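You operate a simulated robot arm through the tools that you are given. There is no shell and no other tool. Be economical: measure what you need, move in short steps, check, and stop when the job is done.

The job below is to be done with a simulated two-armed robot. You get a single attempt, and the scene is never put back.

## Task
Put the loose bottle in the carton's empty cell, level the rest and close the carton.
Fine: the bottle is on the bench; fold both flaps in before you tuck the lid. Set down upright: round bottle.

The check looks at the end state, three seconds after you hand in, the way a careful person would. Anything else that was tipped, shoved, dropped, spilled or broken makes it a failure. Lids that push on must go on centred and level and be pressed home; caps that screw on are set level and turned clockwise until they are tight. Flat cloth is picked up by pressing the open fingertips on it (5 to 10 N) and closing them slowly along it; thin cloth reads only 2 to 8 mm in the jaws.

## Robot
Two 6-joint arms with fingered hands on one trunk, on a base that drives. Base frame: it is fixed to the floor where the robot stands at the start and does not move with it; the origin is under the middle of the robot, x ahead of it, y to its left, z up. Readings come in mm, degrees, newtons and seconds.
The left shoulder is at the start at [50, 170, 1060], the right one opposite. With the tool pointing down near the work surface each hand reaches from about 500 to 780 mm from the robot's upright axis, wherever it stands, measured 20 degrees to its own side. Places, roughly: blue button of the carton counter [400, -1100, 800]; blue gate [-400, 1900, 1000]; blue-stripe carton left flap [900, 100, 1000]; blue-stripe carton lid [900, -100, 1100]; blue-stripe carton right flap [800, -100, 1000]; green lever [-300, 1700, 1400]; grey knob on the carriage [-200, 1600, 1500]; grey knob on the table front [-500, 1600, 900]; round bottle [1250, 500, 1000]; white side stop [1000, -200, 900]; yellow rest [900, 0, 900]. Payload 3.5 kg a hand.
Tool frame (each hand has its own): the origin (TCP) lies between the finger pads and is the grasp point; the fingertips stand 26 mm ahead of it; z points along the fingers, y is the line along which they close. The gripper opens to 132 mm. The gripper's body begins 73 mm behind the TCP. The gripper is a hand of 3 fingers: y runs from the thumb to the fingers, the wrist lies at [0, 0, -234] in the tool frame, and closing takes about 1.5 s.
Orientation is that of the tool frame in the base frame, as a unit quaternion [x, y, z, w]. With the fingers straight down and closing along the base's y, the tool's x points along the base's -x, its y along +y and its z along -z.

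## Interface
- The arms move only by the tool play_rows. It takes "left_steps", "right_steps" or both (then of equal length, played together; a hand with none holds still); each is a list of rows, each a list of 6 numbers: the shift along the tool's x, y, z in mm, then the turn, a rotation vector about the tool's x, y, z in degrees. In form: [[tx, ty, tz, rx, ry, rz], ...]. A call has 1 to 12 rows; each row shifts and turns the commanded pose from where the row before left it, along the tool's axes as they then stand. "left_claw" and "right_claw" are, for a hand that has rows, the gripper command, from -1 (shut) to 1 (fully open), values between in proportion, set as the call begins (left out, the last holds). Each row takes 0.2 s and may step no farther than 50 mm and 8.6 degrees from the row before; otherwise, or with a gripper value out of range, the whole call is refused. Where a pose cannot be reached the arm comes as near as it can. A force on the tool above 90 N (or 10 N above the force at the start of the call, whichever is more), or a blocked arm, ends the call early, and 0.2 s more pass. The fingers move at their own pace (about 108 mm/s each) and stop on an object; they squeeze with about 29 N. The grip force told is the motor's: it shows also when the fingers shut on nothing. Time passes only in rows, and 0.2 s behind the last, so rows that do not move let the fingers close. The reply holds the time, the measured pose of the TCP, the force on the tool along the base axes, the opening and the grip force, in the units named above and with some noise, with the torque about the TCP (base axes, N m) and any sound that the robot's microphone picked up.
- Cameras (640 x 400 px; columns grow to the right, rows downward): "scene" is now at [44.2, 9.5, 1668.8]; the picture's right is [0.12, -0.99, 0.00], its down [-0.65, -0.08, -0.75] and it looks along [0.75, 0.09, -0.66] (base axes); focal length 255 px, centre (320, 200). "left" rides on the left gripper at [-62, 3, -92] in its tool frame; the picture's right is [-0.05, -1.00, 0.00], its down [0.83, -0.04, -0.56] and it looks along [0.55, -0.03, 0.83] (tool axes); focal length 230 px, centre (320, 200). "right" rides on the right gripper at [62, 3, -92] in its tool frame; the picture's right is [-0.05, 1.00, 0.00], its down [-0.83, -0.04, -0.56] and it looks along [-0.55, -0.03, 0.83] (tool axes); focal length 230 px, centre (320, 200).
- grab_frame(camera): a new picture of that camera. It takes no simulated time.
- move_column(by): slides the trunk up (or, below 0, down) by that many mm; the arms and the scene camera ride with it, the base frame stays. It gives what a move gives, with no picture.
- base_move(legs): drives the robot by 1 to 6 legs, each [ahead, left, turn to the left] in mm, mm and degrees, along the robot's own axes; the way and the turn of a leg run together, so that a leg with both is an arc; at most 1500 mm and 180 degrees a leg. The arms and the cameras ride along, it lands a little off, and it stops where it bumps. It gives what a move gives.
- finger_targets(finger1, finger2, thumb_bend, hand): sets how far each is bent, from 0 (flat) to 1 (curled in); at 0.3 the hand is open as for a grip, at 0.7 the pads meet at the TCP. One left out holds its place. A second passes; each finger stops where it meets its share of the squeeze, and holds until it gets a number again. A gripper value or a shape takes the hand back. It gives what a move gives, with no picture; readings hold the bend of each and the force on the fingers (four entries, about 0 where the hand has none), thumb and palm.
- preshape(shape, hand): the hand has 3 fingers and takes this shape, open, in about a second: jaw (thumb against the fingers, like two jaws); tri (thumb and two fingers); tip (a fingertip pinch); poke (one finger out to press); point (the index stretched); flat (the hand flat); cup (the hand cupped); fist (a fist). The gripper value then closes the fingers along that shape, each until it touches; the sizes above hold for jaw. It gives what a move gives, with no picture.
- turn_head(pan, tilt): turns the head with the scene camera to pan (to the left, within 86 degrees either way) and tilt (down, from -29 to 69), counted from straight ahead of the robot. It gives what a move gives.
- probe_pixels(camera, pixels): there is no depth. For up to 12 entries [column, row, z] of the newest picture of that camera ("zoom" is the newest enlarged one), the place [x, y] in the base frame at which the ray of that pixel passes the height z, good to about 2 mm, but the place of the scene camera against the robot may be out by one fixed shift of up to 12 mm in any direction. It takes no simulated time.
- zoom(camera, box): a new picture of the part [left, top, right, bottom] of that camera's present view, enlarged. It takes no simulated time.
- job_done(): hands the job in; it is judged then, once.

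Keep the steps short. Do not move on a guess: measure, check each grasp and each placing, and mend mistakes. In all there are 80 turns and 62 pictures (those below and enlarged ones count). Leave the grippers open and the arms clear of the work at the hand-in unless told otherwise, and finish with a single line.

The tools are called as a command line: name --argument value ..., lists and objects as JSON in quotes. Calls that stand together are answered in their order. play_rows: Moves the arms, as the interface text tells. Its arguments: {"type":"object","properties":{"left_steps":{"type":"array"},"left_claw":{"type":"number"},"right_steps":{"type":"array"},"right_claw":{"type":"number"}},"required":[]} The other tools are called the same way: move_column (by) slides the trunk up or down; preshape (shape, hand) gives the hand a shape; finger_targets (finger1, finger2, thumb_bend, hand) moves the fingers one by one; base_move (legs) drives the base; turn_head (pan, tilt) turns the head that bears the scene camera; grab_frame (camera) takes a picture; probe_pixels (camera, pixels) gives the place at which the rays of pixels pass given heights; zoom (camera, box) takes an enlarged picture of a part of a camera's view; job_done () hands the job in.

At the start:

```text
clock: 0.0
left_eef_pos: [625.7, 308.7, 999.9]
left_tool_rot: [0.0, 1.0, 0.0, 0.0]
left_force: [-0.3, 0.4, -0.2]
left_wrist_torque: [0.01, 0.01, 0.01]
left_opening: 132.0
left_gripper_force: 0.0
left_shape: jaw
left_bend: [0.3, 0.3, 0.3]
left_finger forces: [0.0, 0.0, 0.1, 0.0, 0.0, 0.0]
right_eef_pos: [615.6, -262.5, 1000.0]
right_tool_rot: [0.0, 1.0, 0.0, 0.0]
right_force: [-0.7, 0.4, 0.1]
right_wrist_torque: [-0.02, -0.06, -0.02]
right_opening: 131.9
right_gripper_force: 0.0
right_shape: jaw
right_bend: [0.3, 0.3, 0.3]
right_finger forces: [0.1, 0.0, 0.0, 0.0, 0.1, 0.0]
trunk travel left (down, up): [-675.0, 35.0]
robot x, y, heading: [2.3, 1.1, 0.1]
head pan, tilt: [7.1, 41.1]
```

scene: 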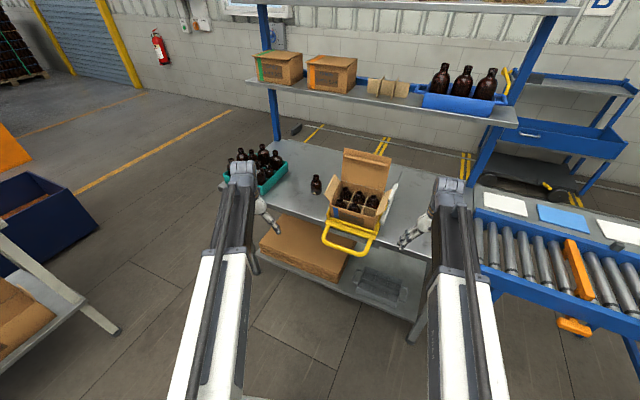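
right: 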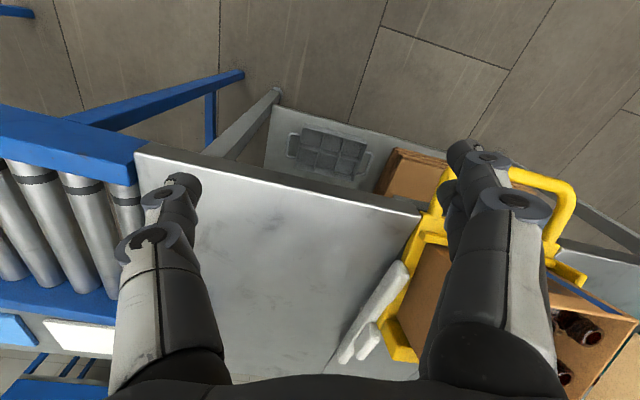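
left: 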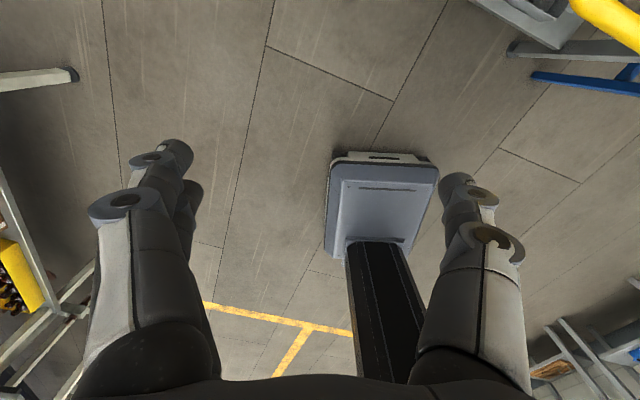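

I see the carton on a yellow tilted rest on the bench near pixel (355,200), and the loose bottle near (316,184). I zoom in on both.

zoom --camera "scene" --box '[290, 140, 418, 260]'

zoom --camera "scene" --box '[200, 20, 520, 220]'

```text
3.33 times, centred on (354, 200) of scene
```

zoom: 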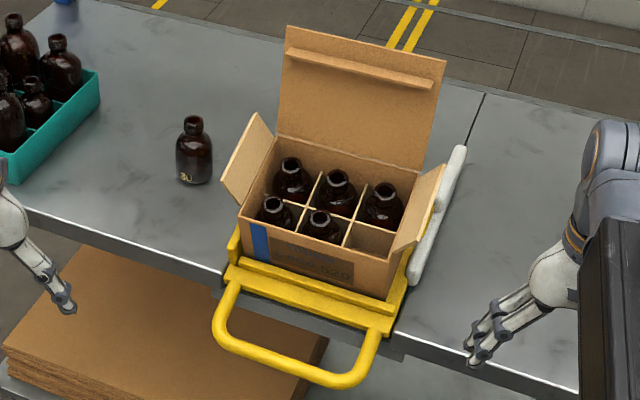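

```text
2.00 times, centred on (360, 120) of scene
```

zoom: 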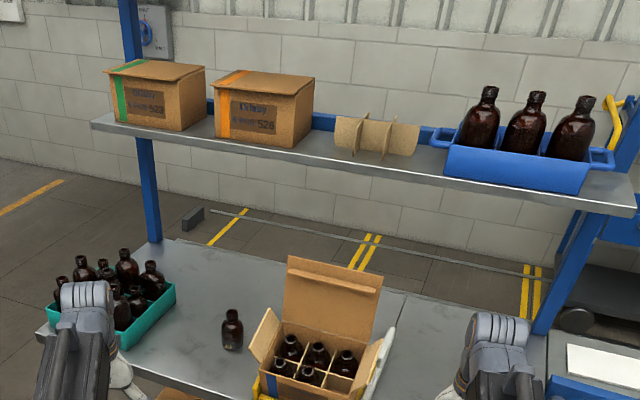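

I probe the bottle base, the side stop's near end and bench edge in both the scene and the right camera to get the bench height.

probe_pixels --camera "scene" --pixels '[[316.1, 194.9, 800], [316.1, 194.9, 850], [316.1, 194.9, 900], [316.1, 194.9, 950], [382.5, 224, 800], [382.5, 224, 850], [382.5, 224, 900], [382.5, 224, 950], [382.5, 224, 1000]]'

probe_pixels --camera "right" --pixels '[[402, 265, 800], [402, 265, 850], [402, 265, 900], [402, 265, 950], [136, 150, 800], [136, 150, 850], [136, 150, 900], [420, 213, 800], [420, 213, 850], [420, 213, 900]]'

```text
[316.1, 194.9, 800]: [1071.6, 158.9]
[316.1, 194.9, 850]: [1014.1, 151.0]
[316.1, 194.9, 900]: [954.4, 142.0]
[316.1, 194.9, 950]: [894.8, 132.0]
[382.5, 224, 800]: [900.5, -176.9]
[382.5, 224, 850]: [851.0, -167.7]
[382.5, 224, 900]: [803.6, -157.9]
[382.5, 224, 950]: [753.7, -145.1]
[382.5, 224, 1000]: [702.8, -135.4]
```

```text
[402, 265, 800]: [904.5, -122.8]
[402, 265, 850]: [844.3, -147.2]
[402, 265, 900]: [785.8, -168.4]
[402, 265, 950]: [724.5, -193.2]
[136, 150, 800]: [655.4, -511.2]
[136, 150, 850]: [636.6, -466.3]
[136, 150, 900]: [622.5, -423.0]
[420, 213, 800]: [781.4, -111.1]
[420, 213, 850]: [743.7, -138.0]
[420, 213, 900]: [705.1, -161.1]
```

I compare the bench front edge in both views to fix the bench height.

probe_pixels --camera "scene" --pixels '[[267, 202, 800], [267, 202, 850], [267, 202, 900], [386, 241, 800], [386, 241, 850], [386, 241, 900], [427, 254.5, 800], [427, 254.5, 850], [427, 254.5, 900]]'

zoom --camera "right" --box '[320, 130, 640, 400]'

zoom --camera "scene" --box '[320, 180, 416, 240]'

```text
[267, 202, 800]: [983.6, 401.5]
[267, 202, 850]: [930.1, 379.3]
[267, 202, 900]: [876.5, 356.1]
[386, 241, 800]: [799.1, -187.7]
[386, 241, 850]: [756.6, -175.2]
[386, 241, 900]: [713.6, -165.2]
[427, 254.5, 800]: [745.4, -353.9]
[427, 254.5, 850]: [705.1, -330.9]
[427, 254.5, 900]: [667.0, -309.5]
```

```text
1.48 times, centred on (480, 265) of right
```

zoom: 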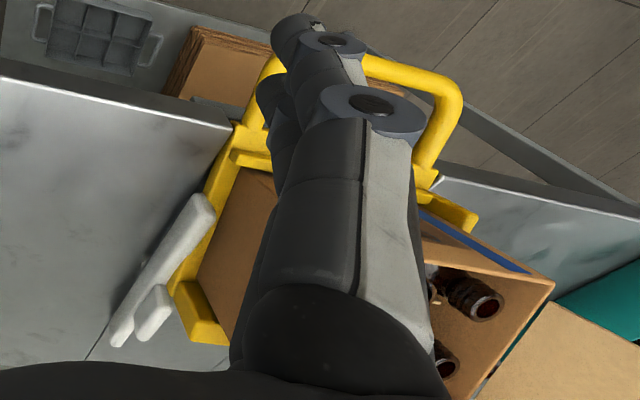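

```text
6.67 times, centred on (368, 210) of scene
```

zoom: 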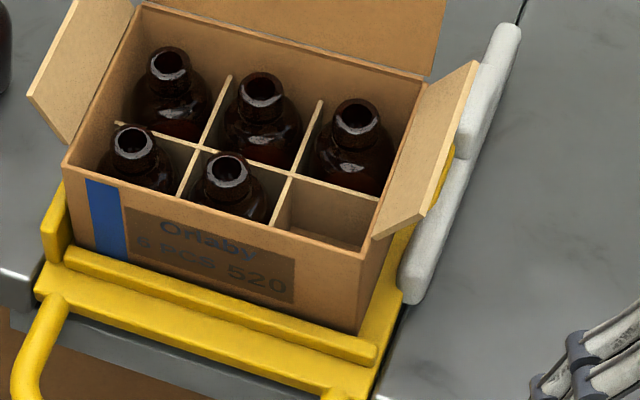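

The bench is turned about -17.5° to the robot and its edge is about 730 mm away; the bottle is near [954,142] if the bench is at 900. First I lift both hands and draw them back so that nothing is hit while driving.

play_rows --left_steps '[[20, 0, -45, 0, 0, 0], [20, 0, -45, 0, 0, 0], [20, 0, -45, 0, 0, 0], [20, 0, -45, 0, 0, 0], [20, 0, -45, 0, 0, 0]]' --right_steps '[[20, 0, -45, 0, 0, 0], [20, 0, -45, 0, 0, 0], [20, 0, -45, 0, 0, 0], [20, 0, -45, 0, 0, 0], [20, 0, -45, 0, 0, 0]]'

base_move --legs '[[0, 0, -17.5], [180, 200, 0]]'

turn_head --pan 0 --tilt 52

grab_frame --camera "scene"

```text
clock: 1.2
left_eef_pos: [538.7, 307.3, 1196.8]
left_tool_rot: [0.0, 1.0, 0.001, 0.002]
left_force: [0.3, -0.1, 0.6]
left_wrist_torque: [0.04, 0.01, 0.01]
left_opening: 131.9
left_gripper_force: 0.2
left_shape: jaw
left_bend: [0.3, 0.3, 0.3]
left_finger forces: [0.1, 0.0, 0.1, 0.0, 0.0, 0.0]
left hand out of reach, approached as far as the arm can: row 5
right_eef_pos: [529.4, -261.8, 1188.6]
right_tool_rot: [-0.001, 1.0, 0.001, 0.002]
right_force: [0.5, -0.7, 0.1]
right_wrist_torque: [0.01, 0.02, -0.02]
right_opening: 132.0
right_gripper_force: 0.0
right_shape: jaw
right_bend: [0.3, 0.3, 0.3]
right_finger forces: [0.1, 0.0, 0.0, 0.1, 0.0, 0.1]
right hand out of reach, approached as far as the arm can: row 5
trunk travel left (down, up): [-675.0, 35.0]
robot x, y, heading: [-1.4, -0.9, -0.1]
head pan, tilt: [7.1, 41.1]
```

```text
clock: 4.1
left_eef_pos: [832.7, 278.4, 1197.1]
left_tool_rot: [0.144, 0.99, 0.0, 0.003]
left_force: [-1.0, 0.6, -0.1]
left_wrist_torque: [-0.03, 0.03, -0.04]
left_opening: 132.1
left_gripper_force: 0.0
left_shape: jaw
left_bend: [0.3, 0.3, 0.3]
left_finger forces: [0.0, 0.0, 0.0, 0.0, 0.0, 0.0]
right_eef_pos: [663.8, -263.3, 1186.8]
right_tool_rot: [0.144, 0.99, -0.001, 0.003]
right_force: [-0.6, -0.2, -0.2]
right_wrist_torque: [-0.02, 0.05, -0.02]
right_opening: 131.7
right_gripper_force: 0.1
right_shape: jaw
right_bend: [0.3, 0.3, 0.3]
right_finger forces: [0.1, 0.0, 0.0, 0.1, 0.0, 0.1]
trunk travel left (down, up): [-675.0, 35.0]
robot x, y, heading: [229.9, 138.5, -16.8]
head pan, tilt: [7.1, 41.1]
```

```text
clock: 4.8
left_eef_pos: [832.3, 278.4, 1197.4]
left_tool_rot: [0.144, 0.99, 0.0, 0.003]
left_force: [0.5, 0.3, -0.3]
left_wrist_torque: [-0.02, 0.0, 0.03]
left_opening: 131.9
left_gripper_force: 0.1
left_shape: jaw
left_bend: [0.3, 0.3, 0.3]
left_finger forces: [0.0, 0.0, 0.0, 0.0, 0.0, 0.0]
right_eef_pos: [662.4, -263.5, 1187.2]
right_tool_rot: [0.143, 0.99, 0.0, 0.002]
right_force: [0.4, -1.2, -0.3]
right_wrist_torque: [-0.02, -0.02, -0.01]
right_opening: 131.9
right_gripper_force: 0.0
right_shape: jaw
right_bend: [0.3, 0.3, 0.3]
right_finger forces: [0.0, 0.0, 0.0, 0.0, 0.1, 0.0]
trunk travel left (down, up): [-675.0, 35.0]
robot x, y, heading: [229.3, 138.5, -16.4]
head pan, tilt: [0.0, 52.0]
```

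```text
54 pictures are left
```

scene: 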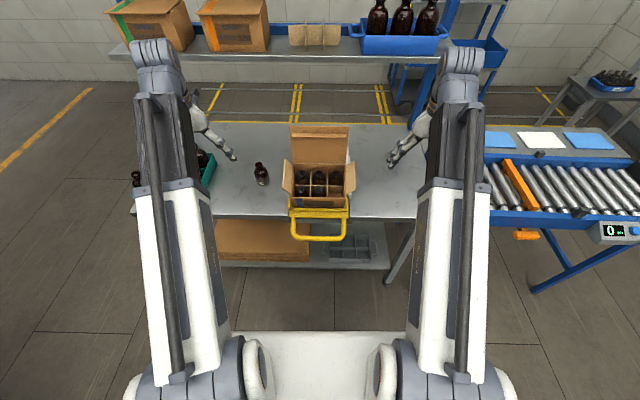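

I'm now square to the bench. I zoom onto the rest and carton, and read the left and right wrist views.

zoom --camera "scene" --box '[240, 120, 400, 250]'

grab_frame --camera "left"

grab_frame --camera "right"

```text
3.08 times, centred on (320, 185) of scene
```

zoom: 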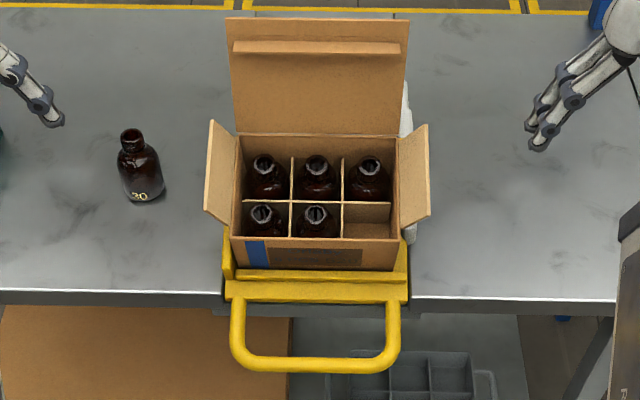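

```text
52 pictures are left
```

left: 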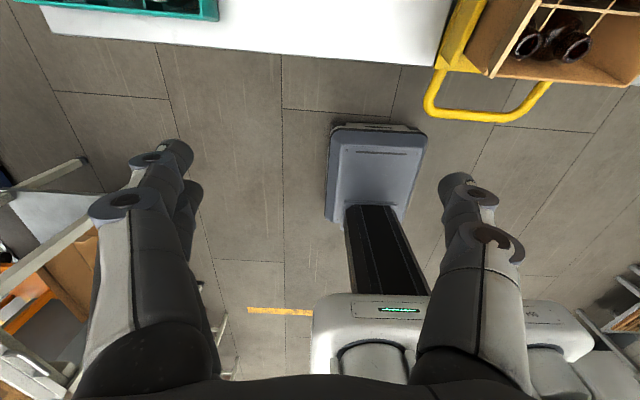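

```text
51 pictures are left
```

right: 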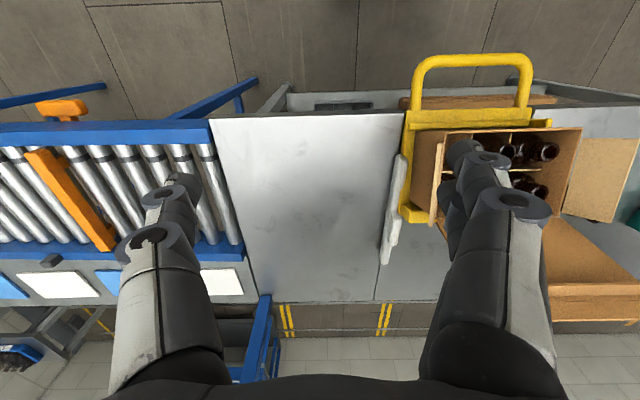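

The rest seems tipped toward me (front low). I zoom the right wrist view for a triangulation of rest and carton corners.

zoom --camera "right" --box '[370, 40, 610, 230]'

zoom --camera "scene" --box '[285, 165, 361, 245]'

```text
2.11 times, centred on (490, 135) of right
```

zoom: 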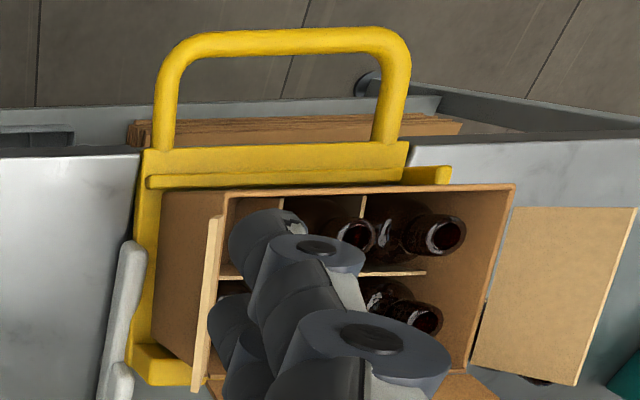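

```text
5.00 times, centred on (323, 205) of scene
```

zoom: 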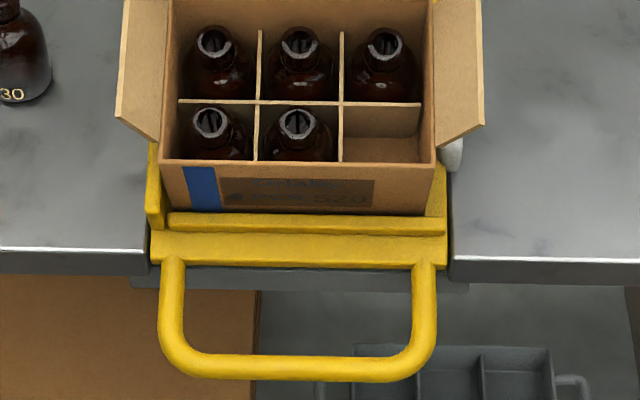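

I probe matching points: rest front corners, handle bar middle, carton's top front corners, in both views.

probe_pixels --camera "right" --pixels '[[406.1, 111.3, 850], [406.1, 111.3, 950], [531.7, 108, 850], [531.7, 108, 950], [472.5, 60.1, 750], [472.5, 60.1, 900], [581.9, 128.4, 900], [581.9, 128.4, 1050], [443.6, 131.2, 900], [443.6, 131.2, 1050], [404.7, 113.7, 850], [404.7, 113.7, 950]]'

probe_pixels --camera "scene" --pixels '[[348.4, 217.4, 850], [348.4, 217.4, 950], [289.4, 217, 850], [289.4, 217, 950], [318.6, 238.6, 750], [318.6, 238.6, 900], [291, 197, 900], [291, 197, 1050], [346, 197.4, 900], [346, 197.4, 1050], [350, 216.6, 850], [350, 216.6, 950]]'

```text
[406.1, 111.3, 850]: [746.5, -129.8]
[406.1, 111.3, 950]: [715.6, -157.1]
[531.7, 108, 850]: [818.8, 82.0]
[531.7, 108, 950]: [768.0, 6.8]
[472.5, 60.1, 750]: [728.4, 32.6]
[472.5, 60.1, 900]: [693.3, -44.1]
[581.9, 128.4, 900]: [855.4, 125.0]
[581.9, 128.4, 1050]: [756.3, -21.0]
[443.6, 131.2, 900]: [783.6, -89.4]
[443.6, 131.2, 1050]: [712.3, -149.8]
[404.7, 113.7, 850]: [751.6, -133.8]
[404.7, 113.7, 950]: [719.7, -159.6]
```

```text
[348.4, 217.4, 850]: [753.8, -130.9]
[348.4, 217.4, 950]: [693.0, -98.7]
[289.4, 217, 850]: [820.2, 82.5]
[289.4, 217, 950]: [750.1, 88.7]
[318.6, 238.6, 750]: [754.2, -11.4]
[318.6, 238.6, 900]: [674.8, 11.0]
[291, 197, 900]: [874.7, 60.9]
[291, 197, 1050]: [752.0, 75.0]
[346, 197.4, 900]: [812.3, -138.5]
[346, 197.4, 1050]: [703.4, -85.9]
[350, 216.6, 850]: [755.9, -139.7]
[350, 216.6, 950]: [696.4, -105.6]
```

Bench and lip sit near z=850, the carton's top front edge near 962, and the handle bar near [716,-4,817], so the rest is tipped about 20-25° towards me. I take a side view with the right hand to get the tilt and pivot: lower it to the carton's right side, turn it left and tilt it.

play_rows --right_steps '[[-18, 0, 30, 0, 0, 0], [-18, 0, 40, 0, 0, 0], [-18, 0, 40, 0, 0, 0], [-18, 0, 40, 0, 0, 0], [-18, 0, 40, 0, 0, 0], [-18, 0, 40, 0, 0, 0], [0, 0, 0, 0, 0, -8.2], [0, 0, 0, 0, 0, -8.2], [0, 0, 0, 0, 0, -8.2], [0, 0, 0, 0, 0, -8.2], [0, 0, 0, 0, 0, -8.2], [0, 0, 0, 0, 0, -8.2]]'

play_rows --right_steps '[[0, 0, 0, 0, 0, -8.2], [0, 0, 0, 0, 0, -8.2], [0, 0, 0, 0, 0, -8.2], [0, 0, 0, 0, 0, -8.2], [0, 0, 0, 0, 0, -8.2], [0, 0, 0, 0, -8, 0], [0, 0, 0, 0, -8, 0], [0, 0, 0, 0, -8, 0], [0, 0, 0, 0, -8, 0], [0, 0, 0, 0, -8, 0]]'

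grab_frame --camera "right"

```text
clock: 7.4
left_eef_pos: [833.0, 278.0, 1197.4]
left_tool_rot: [0.144, 0.99, 0.001, 0.003]
left_force: [0.6, -0.2, -0.4]
left_wrist_torque: [-0.02, 0.01, 0.04]
left_opening: 132.0
left_gripper_force: 0.0
left_shape: jaw
left_bend: [0.3, 0.3, 0.3]
left_finger forces: [0.0, 0.1, 0.0, 0.0, 0.0, 0.0]
right_eef_pos: [767.5, -293.5, 956.9]
right_tool_rot: [-0.283, 0.959, -0.001, 0.002]
right_force: [0.4, -0.3, -0.2]
right_wrist_torque: [0.03, 0.03, 0.0]
right_opening: 131.8
right_gripper_force: 0.1
right_shape: jaw
right_bend: [0.3, 0.3, 0.3]
right_finger forces: [0.0, 0.1, 0.0, 0.0, 0.1, 0.0]
trunk travel left (down, up): [-675.0, 35.0]
robot x, y, heading: [228.3, 136.7, -16.9]
head pan, tilt: [0.0, 52.0]
```

```text
clock: 9.6
left_eef_pos: [833.2, 278.3, 1197.2]
left_tool_rot: [0.144, 0.99, 0.002, 0.003]
left_force: [-0.5, -0.4, 0.3]
left_wrist_torque: [-0.02, 0.03, 0.0]
left_opening: 132.0
left_gripper_force: 0.0
left_shape: jaw
left_bend: [0.3, 0.3, 0.3]
left_finger forces: [0.1, 0.1, 0.0, 0.0, 0.0, 0.1]
right_eef_pos: [829.3, -170.3, 1021.9]
right_tool_rot: [-0.438, 0.834, 0.163, 0.294]
right_force: [-0.5, -0.2, -0.4]
right_wrist_torque: [-0.03, -0.01, 0.02]
right_opening: 132.1
right_gripper_force: 0.1
right_shape: jaw
right_bend: [0.3, 0.3, 0.3]
right_finger forces: [0.1, 0.0, 0.1, 0.0, 0.1, 0.0]
right hand out of reach, approached as far as the arm can: row 4, 5, 6, 7, 8, 9, 10
trunk travel left (down, up): [-675.0, 35.0]
robot x, y, heading: [228.6, 137.3, -16.9]
head pan, tilt: [0.0, 52.0]
```

```text
48 pictures are left
```

right: 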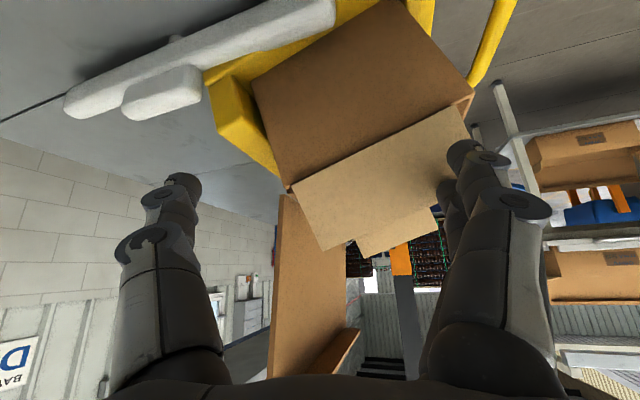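

The view is upside down but confirms it: the rest is tipped front-low by roughly 15–20° relative to the bench. The hand drifted close to the right flap, so I withdraw it back along its own axis first.

play_rows --right_steps '[[0, 0, -40, 0, 0, 0], [0, 0, -40, 0, 0, 0], [0, 0, -40, 0, 0, 0], [0, 0, 0, 0, 0, 0]]'

grab_frame --camera "right"

```text
clock: 10.6
left_eef_pos: [831.9, 277.5, 1196.8]
left_tool_rot: [0.144, 0.99, 0.001, 0.003]
left_force: [0.3, 0.8, 0.2]
left_wrist_torque: [0.02, 0.01, 0.01]
left_opening: 132.0
left_gripper_force: 0.1
left_shape: jaw
left_bend: [0.3, 0.3, 0.3]
left_finger forces: [0.0, 0.0, 0.0, 0.0, 0.1, 0.1]
right_eef_pos: [791.5, -223.7, 1125.5]
right_tool_rot: [-0.448, 0.827, 0.162, 0.3]
right_force: [-0.3, 0.1, 0.6]
right_wrist_torque: [0.0, -0.02, -0.01]
right_opening: 132.1
right_gripper_force: 0.1
right_shape: jaw
right_bend: [0.3, 0.3, 0.3]
right_finger forces: [0.0, 0.0, 0.2, 0.0, 0.1, 0.0]
right hand out of reach, approached as far as the arm can: row 1
trunk travel left (down, up): [-675.0, 35.0]
robot x, y, heading: [232.3, 140.3, -16.6]
head pan, tilt: [0.0, 52.0]
```

```text
47 pictures are left
```

right: 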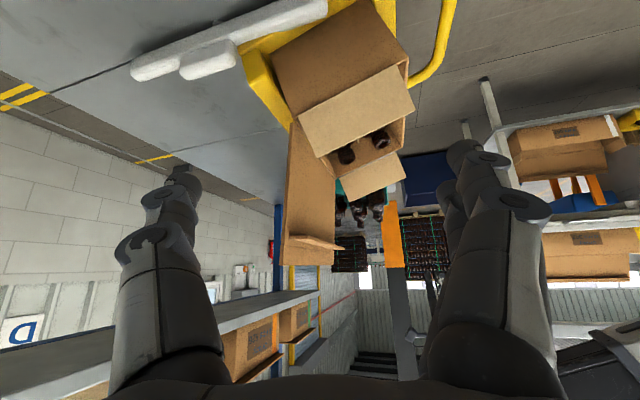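

I probe the flap hinge line's ends: front top corner (408,65) and rear top corner (298,116), rest rear (270,50), to get the tilt.

probe_pixels --camera "right" --pixels '[[408, 65, 940], [408, 65, 980], [298, 116, 960], [298, 116, 1000], [298, 116, 1040], [275, 60, 860], [275, 60, 900], [275, 60, 940], [130, 68, 850], [130, 68, 890], [252, 80, 860], [252, 80, 920]]'

```text
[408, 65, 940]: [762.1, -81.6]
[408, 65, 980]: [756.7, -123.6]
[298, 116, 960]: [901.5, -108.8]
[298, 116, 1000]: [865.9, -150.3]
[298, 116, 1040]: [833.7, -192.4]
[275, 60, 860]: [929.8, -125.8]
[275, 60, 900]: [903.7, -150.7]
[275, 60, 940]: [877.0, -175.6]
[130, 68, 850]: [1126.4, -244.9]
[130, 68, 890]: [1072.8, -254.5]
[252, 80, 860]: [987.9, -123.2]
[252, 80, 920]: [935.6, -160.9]
```

Tilt is about 16°, the carton about 193 × 118 × 93 mm, with the rear raised. I'll take the handle's right rail (closing sideways) with the right hand and raise it. First I put the right hand back to straight down.

play_rows --right_steps '[[0, 0, -20, 0, 8, 0], [0, 0, 0, 0, 8, 0], [0, 0, 0, 0, 8, 0], [0, 0, 0, 0, 8, 0], [0, 0, 0, 0, 8, 0], [0, 0, 0, 0, 0, 8.2], [0, 0, 0, 0, 0, 8.2], [0, 0, 0, 0, 0, 8.2], [0, 0, 0, 0, 0, 8.2], [0, 0, 0, 0, 0, 8.2], [0, 0, 0, 0, 0, 8.2]]'

play_rows --right_steps '[[20, 0, 0, 0, 0, 8.2], [20, 0, 0, 0, 0, 8.2], [0, 0, 0, 0, 0, 8.2], [0, 0, 0, 0, 0, 8.2], [0, 0, 0, 0, 0, 8.2]]'

```text
clock: 13.0
left_eef_pos: [831.8, 276.9, 1197.2]
left_tool_rot: [0.145, 0.989, 0.0, 0.002]
left_force: [0.2, 0.4, -0.1]
left_wrist_torque: [-0.01, -0.03, -0.01]
left_opening: 131.8
left_gripper_force: 0.0
left_shape: jaw
left_bend: [0.3, 0.3, 0.3]
left_finger forces: [0.1, 0.0, 0.0, 0.1, 0.0, 0.0]
right_eef_pos: [786.2, -237.0, 1137.7]
right_tool_rot: [-0.068, 0.998, -0.002, 0.002]
right_force: [0.1, -0.3, -0.5]
right_wrist_torque: [0.0, -0.03, 0.02]
right_opening: 132.0
right_gripper_force: 0.1
right_shape: jaw
right_bend: [0.3, 0.3, 0.3]
right_finger forces: [0.1, 0.1, 0.0, 0.0, 0.0, 0.1]
trunk travel left (down, up): [-675.0, 35.0]
robot x, y, heading: [230.9, 135.7, -16.6]
head pan, tilt: [0.0, 52.0]
```

```text
clock: 14.2
left_eef_pos: [832.1, 277.5, 1197.9]
left_tool_rot: [0.144, 0.99, 0.001, 0.002]
left_force: [0.4, -1.3, -0.3]
left_wrist_torque: [0.0, -0.02, -0.01]
left_opening: 131.9
left_gripper_force: 0.1
left_shape: jaw
left_bend: [0.3, 0.3, 0.3]
left_finger forces: [0.0, 0.0, 0.0, 0.0, 0.1, 0.0]
right_eef_pos: [744.5, -239.6, 1137.6]
right_tool_rot: [0.286, 0.958, 0.0, 0.001]
right_force: [0.0, -0.6, -0.9]
right_wrist_torque: [-0.02, -0.01, -0.04]
right_opening: 131.8
right_gripper_force: 0.2
right_shape: jaw
right_bend: [0.3, 0.3, 0.3]
right_finger forces: [0.0, 0.0, 0.1, 0.0, 0.0, 0.0]
trunk travel left (down, up): [-675.0, 35.0]
robot x, y, heading: [229.1, 143.5, -16.6]
head pan, tilt: [0.0, 52.0]
```

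The yaw came back 16.6° too far; I correct that, move above the right rail at about [716,-102], down to z≈900, and look.

play_rows --right_steps '[[0, 0, 0, 0, 0, -8.3], [0, 0, 0, 0, 0, -8.3], [22, 41, 0, 0, 0, 0], [22, 41, 0, 0, 0, 0], [23, 41, 0, 0, 0, 0], [0, 0, 40, 0, 0, 0], [0, 0, 40, 0, 0, 0], [0, 0, 40, 0, 0, 0], [0, 0, 40, 0, 0, 0], [0, 0, 40, 0, 0, 0], [0, 0, 37, 0, 0, 0]]'

grab_frame --camera "right"

zoom --camera "scene" --box '[260, 140, 400, 250]'

```text
clock: 16.6
left_eef_pos: [831.8, 278.1, 1196.3]
left_tool_rot: [0.145, 0.989, 0.002, 0.003]
left_force: [0.0, -0.2, -0.2]
left_wrist_torque: [0.02, -0.02, 0.0]
left_opening: 131.8
left_gripper_force: 0.1
left_shape: jaw
left_bend: [0.3, 0.3, 0.3]
left_finger forces: [0.0, 0.1, 0.0, 0.0, 0.0, 0.1]
right_eef_pos: [718.0, -102.7, 900.1]
right_tool_rot: [0.143, 0.99, -0.001, 0.002]
right_force: [-0.6, 0.6, 0.2]
right_wrist_torque: [0.01, -0.02, 0.0]
right_opening: 132.0
right_gripper_force: 0.1
right_shape: jaw
right_bend: [0.3, 0.3, 0.3]
right_finger forces: [0.0, 0.1, 0.0, 0.0, 0.1, 0.0]
trunk travel left (down, up): [-675.0, 35.0]
robot x, y, heading: [229.0, 136.5, -16.6]
head pan, tilt: [0.0, 52.0]
```

```text
46 pictures are left
```

right: 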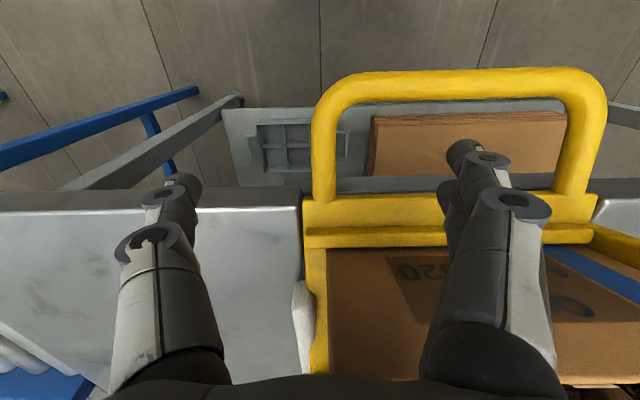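

```text
3.64 times, centred on (330, 195) of scene
```

zoom: 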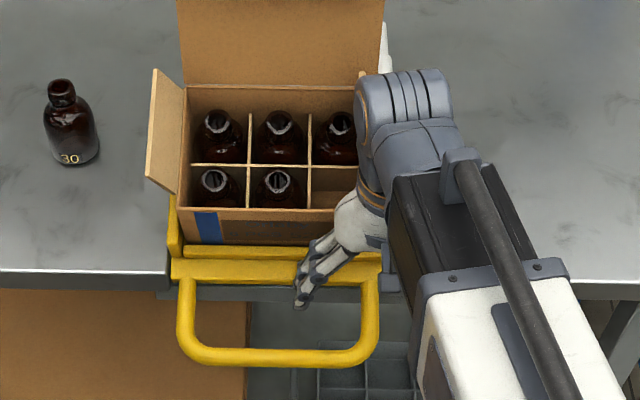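

The right rail (column ~324, rows 100–195) is centred between the fingers. I go down 65 mm and close on it.

play_rows --right_steps '[[0, 0, 30, 0, 0, 0], [0, 0, 30, 0, 0, 0], [0, 0, 7, 0, 0, 0]]'

play_rows --right_claw -1 --right_steps '[[0, 0, 0, 0, 0, 0], [0, 0, 0, 0, 0, 0], [0, 0, 0, 0, 0, 0], [0, 0, 0, 0, 0, 0], [0, 0, 0, 0, 0, 0], [0, 0, 0, 0, 0, 0], [0, 0, 0, 0, 0, 0]]'

grab_frame --camera "right"

```text
clock: 17.4
left_eef_pos: [832.5, 278.4, 1197.3]
left_tool_rot: [0.144, 0.99, 0.0, 0.003]
left_force: [-0.5, -0.4, 0.7]
left_wrist_torque: [0.03, 0.02, -0.01]
left_opening: 131.6
left_gripper_force: 0.0
left_shape: jaw
left_bend: [0.3, 0.3, 0.3]
left_finger forces: [0.0, 0.0, 0.0, 0.0, 0.0, 0.1]
right_eef_pos: [717.9, -103.5, 831.5]
right_tool_rot: [0.144, 0.99, -0.001, 0.002]
right_force: [-0.2, 0.5, 0.6]
right_wrist_torque: [-0.01, 0.0, 0.01]
right_opening: 131.9
right_gripper_force: 0.1
right_shape: jaw
right_bend: [0.3, 0.3, 0.3]
right_finger forces: [0.0, 0.0, 0.0, 0.1, 0.0, 0.0]
trunk travel left (down, up): [-675.0, 35.0]
robot x, y, heading: [232.1, 137.3, -16.5]
head pan, tilt: [0.0, 52.0]
```

```text
clock: 19.0
left_eef_pos: [833.0, 277.6, 1197.4]
left_tool_rot: [0.145, 0.989, 0.0, 0.003]
left_force: [0.3, 0.7, 0.2]
left_wrist_torque: [0.0, 0.01, -0.01]
left_opening: 131.8
left_gripper_force: 0.1
left_shape: jaw
left_bend: [0.3, 0.3, 0.3]
left_finger forces: [0.0, 0.0, 0.1, 0.1, 0.1, 0.0]
right_eef_pos: [718.0, -103.9, 832.6]
right_tool_rot: [0.144, 0.99, -0.001, 0.002]
right_force: [-1.0, -2.8, -1.1]
right_wrist_torque: [0.04, 0.01, -0.03]
right_opening: 0.3
right_gripper_force: 28.4
right_shape: jaw
right_bend: [0.75, 0.72, 0.73]
right_finger forces: [0.0, 0.1, 0.0, 0.0, 1.9, 0.1]
trunk travel left (down, up): [-675.0, 35.0]
robot x, y, heading: [230.9, 139.7, -16.5]
head pan, tilt: [0.0, 52.0]
```

```text
44 pictures are left
```

right: 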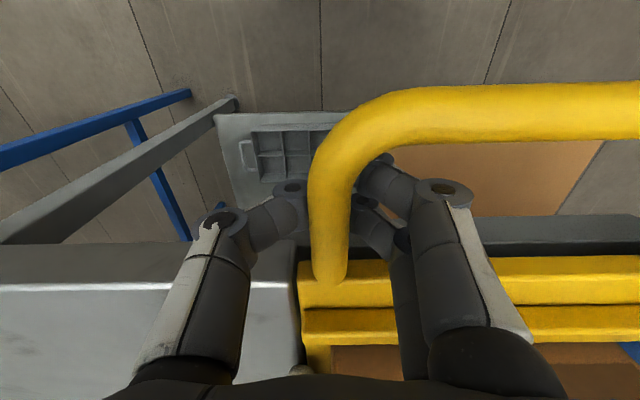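

The fingers closed to 0 beneath the rail — they hook under it, the rail lying between them and the palm. That's good for lifting and slides freely. I raise in small steps and watch the force.

play_rows --right_steps '[[0, 0, -5, 0, 0, 0], [0, 0, -5, 0, 0, 0], [0, 0, -5, 0, 0, 0]]'

grab_frame --camera "right"

```text
clock: 19.8
left_eef_pos: [836.6, 276.4, 1194.9]
left_tool_rot: [0.144, 0.99, 0.001, 0.001]
left_force: [0.4, -0.8, -0.2]
left_wrist_torque: [-0.02, 0.03, -0.01]
left_opening: 131.7
left_gripper_force: 0.1
left_shape: jaw
left_bend: [0.3, 0.3, 0.3]
left_finger forces: [0.0, 0.0, 0.1, 0.0, 0.1, 0.0]
right_eef_pos: [716.2, -104.2, 840.7]
right_tool_rot: [0.144, 0.99, -0.001, -0.003]
right_force: [0.2, -4.6, -71.4]
right_wrist_torque: [-0.28, 0.16, 0.02]
right_opening: 0.1
right_gripper_force: 29.3
right_shape: jaw
right_bend: [0.74, 0.7, 0.68]
right_finger forces: [13.6, 23.9, 0.1, 0.1, 35.0, 0.0]
trunk travel left (down, up): [-675.0, 35.0]
robot x, y, heading: [228.0, 140.5, -16.8]
head pan, tilt: [0.0, 52.0]
```

```text
43 pictures are left
```

right: 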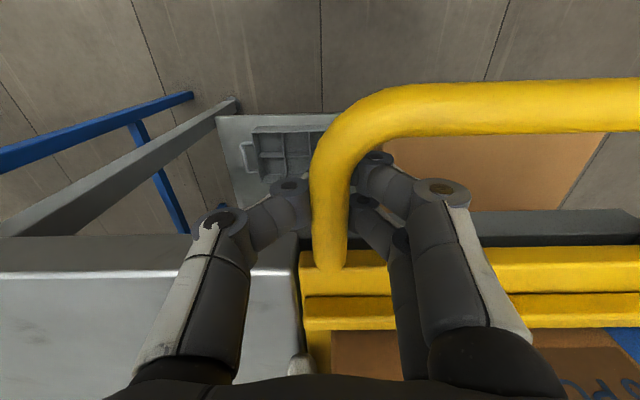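

71 N upward and the rest has not moved at all (the lip junction's shift matches the camera's own rise). I'm close to the hinge here; the outer bar gives a longer lever. I lower, open and lift off, then turn the hand to close fore-aft on the outer bar.

play_rows --right_steps '[[0, 0, 8, 0, 0, 0], [0, 0, 7, 0, 0, 0]]'

play_rows --right_claw 1 --right_steps '[[0, 0, 0, 0, 0, 0], [0, 0, 0, 0, 0, 0], [0, 0, 0, 0, 0, 0], [0, 0, 0, 0, 0, 0], [0, 0, 0, 0, 0, 0], [0, 0, 0, 0, 0, 0], [0, 0, 0, 0, 0, 0], [0, 0, -30, 0, 0, 0], [0, 0, -40, 0, 0, 0], [0, 0, -40, 0, 0, 0]]'

play_rows --right_steps '[[0, 0, 0, 0, 0, 8.2], [0, 0, 0, 0, 0, 8.2], [0, 0, 0, 0, 0, 8.2], [0, 0, 0, 0, 0, 8.2], [0, 0, 0, 0, 0, 8.2], [0, 0, 0, 0, 0, 8.2], [0, 0, 0, 0, 0, 8.2], [0, 0, 0, 0, 0, 8.2], [0, 0, 0, 0, 0, 8.2], [0, 0, 0, 0, 0, 8.2], [0, 0, 0, 0, 0, 8]]'

grab_frame --camera "right"

```text
clock: 20.4
left_eef_pos: [831.2, 276.2, 1198.5]
left_tool_rot: [0.145, 0.989, 0.001, 0.003]
left_force: [0.5, -0.3, -0.6]
left_wrist_torque: [-0.02, 0.01, 0.03]
left_opening: 131.8
left_gripper_force: 0.1
left_shape: jaw
left_bend: [0.3, 0.3, 0.3]
left_finger forces: [0.0, 0.1, 0.0, 0.0, 0.1, 0.0]
right_eef_pos: [718.0, -103.1, 835.6]
right_tool_rot: [0.143, 0.99, -0.002, 0.003]
right_force: [-3.0, -10.0, 0.3]
right_wrist_torque: [0.03, 0.0, -0.02]
right_opening: 0.0
right_gripper_force: 29.0
right_shape: jaw
right_bend: [0.75, 0.72, 0.73]
right_finger forces: [0.2, 0.0, 0.1, 0.0, 1.0, 0.0]
trunk travel left (down, up): [-675.0, 35.0]
robot x, y, heading: [229.4, 139.8, -16.8]
head pan, tilt: [0.0, 52.0]
```

```text
clock: 22.6
left_eef_pos: [832.8, 278.3, 1197.5]
left_tool_rot: [0.145, 0.989, 0.001, 0.002]
left_force: [-0.5, 0.0, -0.3]
left_wrist_torque: [0.02, 0.02, 0.0]
left_opening: 132.2
left_gripper_force: 0.1
left_shape: jaw
left_bend: [0.3, 0.3, 0.3]
left_finger forces: [0.1, 0.1, 0.0, 0.0, 0.0, 0.1]
right_eef_pos: [714.4, -103.0, 941.3]
right_tool_rot: [0.144, 0.99, -0.001, 0.0]
right_force: [0.5, 0.1, -1.1]
right_wrist_torque: [0.01, -0.02, -0.03]
right_opening: 131.9
right_gripper_force: 0.2
right_shape: jaw
right_bend: [0.3, 0.3, 0.3]
right_finger forces: [0.0, 0.0, 0.0, 0.0, 0.1, 0.0]
trunk travel left (down, up): [-675.0, 35.0]
robot x, y, heading: [234.1, 139.5, -16.9]
head pan, tilt: [0.0, 52.0]
```

```text
clock: 25.0
left_eef_pos: [831.1, 278.4, 1198.3]
left_tool_rot: [0.144, 0.99, 0.001, 0.002]
left_force: [1.0, -0.5, 0.4]
left_wrist_torque: [-0.01, -0.01, 0.01]
left_opening: 131.9
left_gripper_force: 0.0
left_shape: jaw
left_bend: [0.3, 0.3, 0.3]
left_finger forces: [0.0, 0.0, 0.1, 0.0, 0.0, 0.0]
right_eef_pos: [716.6, -103.0, 942.5]
right_tool_rot: [0.802, 0.597, 0.001, 0.003]
right_force: [-0.7, 0.4, 0.7]
right_wrist_torque: [-0.01, 0.04, 0.04]
right_opening: 132.0
right_gripper_force: 0.0
right_shape: jaw
right_bend: [0.31, 0.3, 0.3]
right_finger forces: [0.8, 0.0, 0.1, 0.0, 0.0, 0.0]
trunk travel left (down, up): [-675.0, 35.0]
robot x, y, heading: [230.2, 137.1, -16.6]
head pan, tilt: [0.0, 52.0]
```

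```text
42 pictures are left
```

right: 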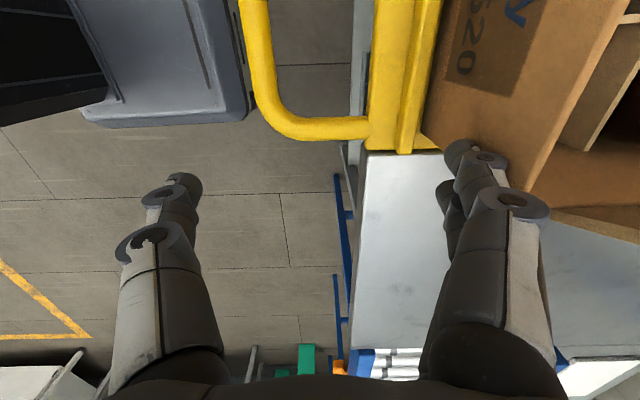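

Yaw is fine, but the far finger is just brushing the carton (0.8 N) so I move back by 35 mm at once and probe the bar at (253,40) and rail at (330,128).

probe_pixels --camera "right" --pixels '[[253, 40, 815], [253, 40, 835], [330, 128, 815], [330, 128, 835], [330, 128, 855], [388, 20, 850], [270, 100, 817]]'

play_rows --right_steps '[[0, -20, 0, 0, 0, 0], [0, -15, -5, 0, 0, 0]]'

```text
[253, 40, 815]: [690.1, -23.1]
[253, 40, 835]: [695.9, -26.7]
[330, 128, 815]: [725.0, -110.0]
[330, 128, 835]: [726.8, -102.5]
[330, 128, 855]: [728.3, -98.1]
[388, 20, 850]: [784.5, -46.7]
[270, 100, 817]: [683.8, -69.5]
```

```text
clock: 25.6
left_eef_pos: [832.6, 278.9, 1197.9]
left_tool_rot: [0.145, 0.989, 0.0, 0.003]
left_force: [-0.3, 0.2, 0.2]
left_wrist_torque: [0.0, 0.0, 0.01]
left_opening: 131.7
left_gripper_force: 0.1
left_shape: jaw
left_bend: [0.3, 0.3, 0.3]
left_finger forces: [0.0, 0.1, 0.0, 0.0, 0.1, 0.1]
right_eef_pos: [682.3, -92.5, 949.1]
right_tool_rot: [0.801, 0.598, 0.001, 0.002]
right_force: [0.4, -0.3, -1.1]
right_wrist_torque: [-0.02, -0.02, -0.01]
right_opening: 132.1
right_gripper_force: 0.1
right_shape: jaw
right_bend: [0.3, 0.3, 0.3]
right_finger forces: [0.0, 0.0, 0.1, 0.0, 0.0, 0.0]
trunk travel left (down, up): [-675.0, 35.0]
robot x, y, heading: [230.0, 141.1, -16.5]
head pan, tilt: [0.0, 52.0]
```

Bar centre is at about [691,-24,817] here. I move over it (t +75, n −12) and down most of the way, then look.

play_rows --right_steps '[[37, -6, 0, 0, 0, 0], [38, -6, 0, 0, 0, 0], [0, 0, 35, 0, 0, 0], [0, 0, 35, 0, 0, 0], [0, 0, 30, 0, 0, 0]]'

grab_frame --camera "right"

```text
clock: 26.8
left_eef_pos: [831.0, 278.5, 1196.2]
left_tool_rot: [0.145, 0.989, 0.0, 0.002]
left_force: [-0.5, -0.1, -0.4]
left_wrist_torque: [-0.01, 0.01, 0.0]
left_opening: 131.8
left_gripper_force: 0.1
left_shape: jaw
left_bend: [0.3, 0.3, 0.3]
left_finger forces: [0.1, 0.0, 0.1, 0.0, 0.0, 0.0]
right_eef_pos: [694.8, -18.0, 848.0]
right_tool_rot: [0.801, 0.598, 0.002, 0.002]
right_force: [-0.3, -0.3, -0.2]
right_wrist_torque: [-0.02, -0.06, 0.01]
right_opening: 131.7
right_gripper_force: 0.0
right_shape: jaw
right_bend: [0.3, 0.3, 0.3]
right_finger forces: [0.1, 0.1, 0.0, 0.0, 0.0, 0.0]
trunk travel left (down, up): [-675.0, 35.0]
robot x, y, heading: [228.3, 140.1, -16.6]
head pan, tilt: [0.0, 52.0]
```

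```text
41 pictures are left
```

right: 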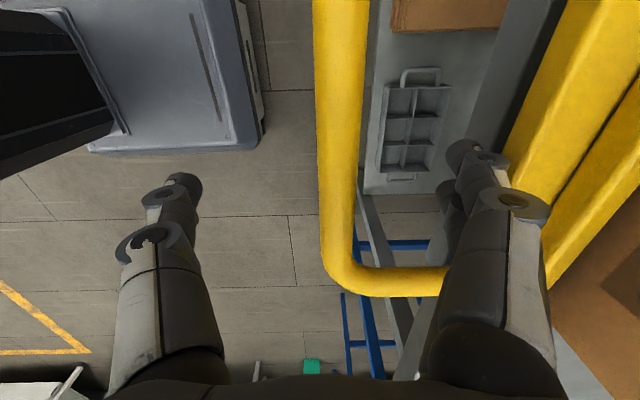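

The bar (column ~340) is nearly centred, about 7 mm ahead. I shift 6 mm forward, go down to z≈815 and close.

play_rows --right_steps '[[0, 6, 0, 0, 0, 0], [0, 0, 18, 0, 0, 0], [0, 0, 15, 0, 0, 0]]'

play_rows --right_claw -1 --right_steps '[[0, 0, 0, 0, 0, 0], [0, 0, 0, 0, 0, 0], [0, 0, 0, 0, 0, 0], [0, 0, 0, 0, 0, 0], [0, 0, 0, 0, 0, 0], [0, 0, 0, 0, 0, 0], [0, 0, 0, 0, 0, 0]]'

grab_frame --camera "right"

```text
clock: 27.6
left_eef_pos: [832.4, 278.3, 1197.6]
left_tool_rot: [0.145, 0.989, 0.001, 0.003]
left_force: [0.5, 0.1, 0.5]
left_wrist_torque: [0.02, -0.02, -0.03]
left_opening: 131.9
left_gripper_force: 0.1
left_shape: jaw
left_bend: [0.3, 0.3, 0.3]
left_finger forces: [0.0, 0.0, 0.1, 0.1, 0.1, 0.1]
right_eef_pos: [698.6, -21.5, 815.6]
right_tool_rot: [0.801, 0.598, 0.0, 0.003]
right_force: [-0.4, 0.8, 0.0]
right_wrist_torque: [-0.01, 0.01, 0.0]
right_opening: 131.7
right_gripper_force: 0.1
right_shape: jaw
right_bend: [0.3, 0.3, 0.3]
right_finger forces: [0.1, 0.1, 0.0, 0.0, 0.1, 0.1]
trunk travel left (down, up): [-675.0, 35.0]
robot x, y, heading: [228.0, 137.5, -16.7]
head pan, tilt: [0.0, 52.0]
```

```text
clock: 29.2
left_eef_pos: [832.9, 279.2, 1196.3]
left_tool_rot: [0.144, 0.99, 0.001, 0.002]
left_force: [-0.7, -0.2, 0.9]
left_wrist_torque: [0.0, 0.0, -0.02]
left_opening: 131.9
left_gripper_force: 0.0
left_shape: jaw
left_bend: [0.3, 0.3, 0.3]
left_finger forces: [0.1, 0.0, 0.1, 0.1, 0.1, 0.0]
right_eef_pos: [698.5, -21.6, 814.5]
right_tool_rot: [0.801, 0.598, 0.0, 0.002]
right_force: [-0.9, 0.1, -0.2]
right_wrist_torque: [0.0, -0.02, 0.0]
right_opening: 0.2
right_gripper_force: 29.2
right_shape: jaw
right_bend: [0.66, 0.66, 0.67]
right_finger forces: [0.0, 0.0, 0.0, 0.1, 0.1, 0.1]
trunk travel left (down, up): [-675.0, 35.0]
robot x, y, heading: [227.9, 139.5, -16.5]
head pan, tilt: [0.0, 52.0]
```

```text
40 pictures are left
```

right: 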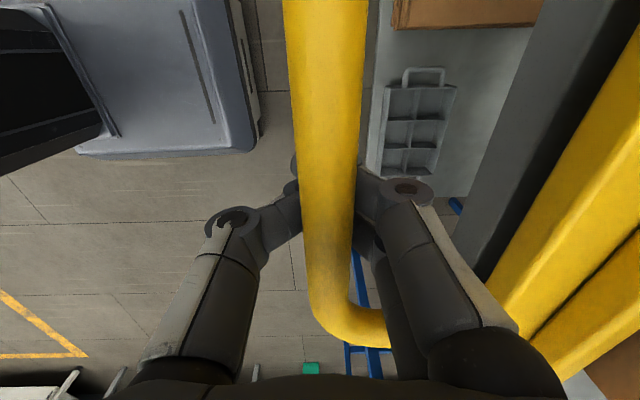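

Fingers hook under the outer bar. I lift in small steps.

play_rows --right_steps '[[0, 0, -4, 0, 0, 0], [0, 0, -4, 0, 0, 0], [0, 0, -4, 0, 0, 0], [0, 0, -3, 0, 0, 0]]'

```text
clock: 30.2
left_eef_pos: [834.4, 276.3, 1195.5]
left_tool_rot: [0.144, 0.99, 0.002, 0.002]
left_force: [0.7, 0.0, -0.3]
left_wrist_torque: [-0.03, 0.05, -0.02]
left_opening: 131.9
left_gripper_force: 0.0
left_shape: jaw
left_bend: [0.3, 0.3, 0.3]
left_finger forces: [0.1, 0.0, 0.0, 0.0, 0.1, 0.0]
right_eef_pos: [699.0, -20.1, 826.9]
right_tool_rot: [0.801, 0.599, -0.001, 0.001]
right_force: [-3.8, -3.1, -33.8]
right_wrist_torque: [0.01, 0.04, -0.03]
right_opening: 0.0
right_gripper_force: 29.0
right_shape: jaw
right_bend: [0.66, 0.66, 0.65]
right_finger forces: [6.3, 4.3, 0.0, 0.0, 18.9, 0.0]
trunk travel left (down, up): [-675.0, 35.0]
robot x, y, heading: [231.6, 137.8, -16.7]
head pan, tilt: [0.0, 52.0]
```

Contact at 34 N. I lift a little more.

play_rows --right_steps '[[0, 0, -4, 0, 0, 0], [0, 0, -3, 0, 0, 0]]'

zoom --camera "scene" --box '[260, 140, 400, 250]'

```text
clock: 30.8
left_eef_pos: [835.4, 276.8, 1193.7]
left_tool_rot: [0.144, 0.99, 0.002, 0.001]
left_force: [0.8, 0.3, -0.4]
left_wrist_torque: [-0.01, 0.0, -0.02]
left_opening: 131.7
left_gripper_force: 0.1
left_shape: jaw
left_bend: [0.3, 0.3, 0.3]
left_finger forces: [0.0, 0.0, 0.0, 0.1, 0.1, 0.1]
right_eef_pos: [700.7, -20.0, 829.2]
right_tool_rot: [0.801, 0.599, -0.004, -0.001]
right_force: [-2.4, -4.3, -77.9]
right_wrist_torque: [0.0, 0.11, -0.03]
right_opening: 0.2
right_gripper_force: 29.2
right_shape: jaw
right_bend: [0.64, 0.65, 0.63]
right_finger forces: [14.4, 11.3, 0.0, 0.1, 39.6, 0.1]
trunk travel left (down, up): [-675.0, 35.0]
robot x, y, heading: [230.9, 137.6, -16.6]
head pan, tilt: [0.0, 52.0]
```

```text
3.64 times, centred on (330, 195) of scene
```

zoom: 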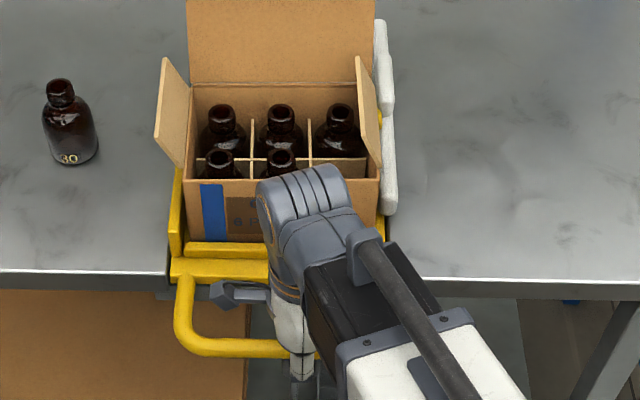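

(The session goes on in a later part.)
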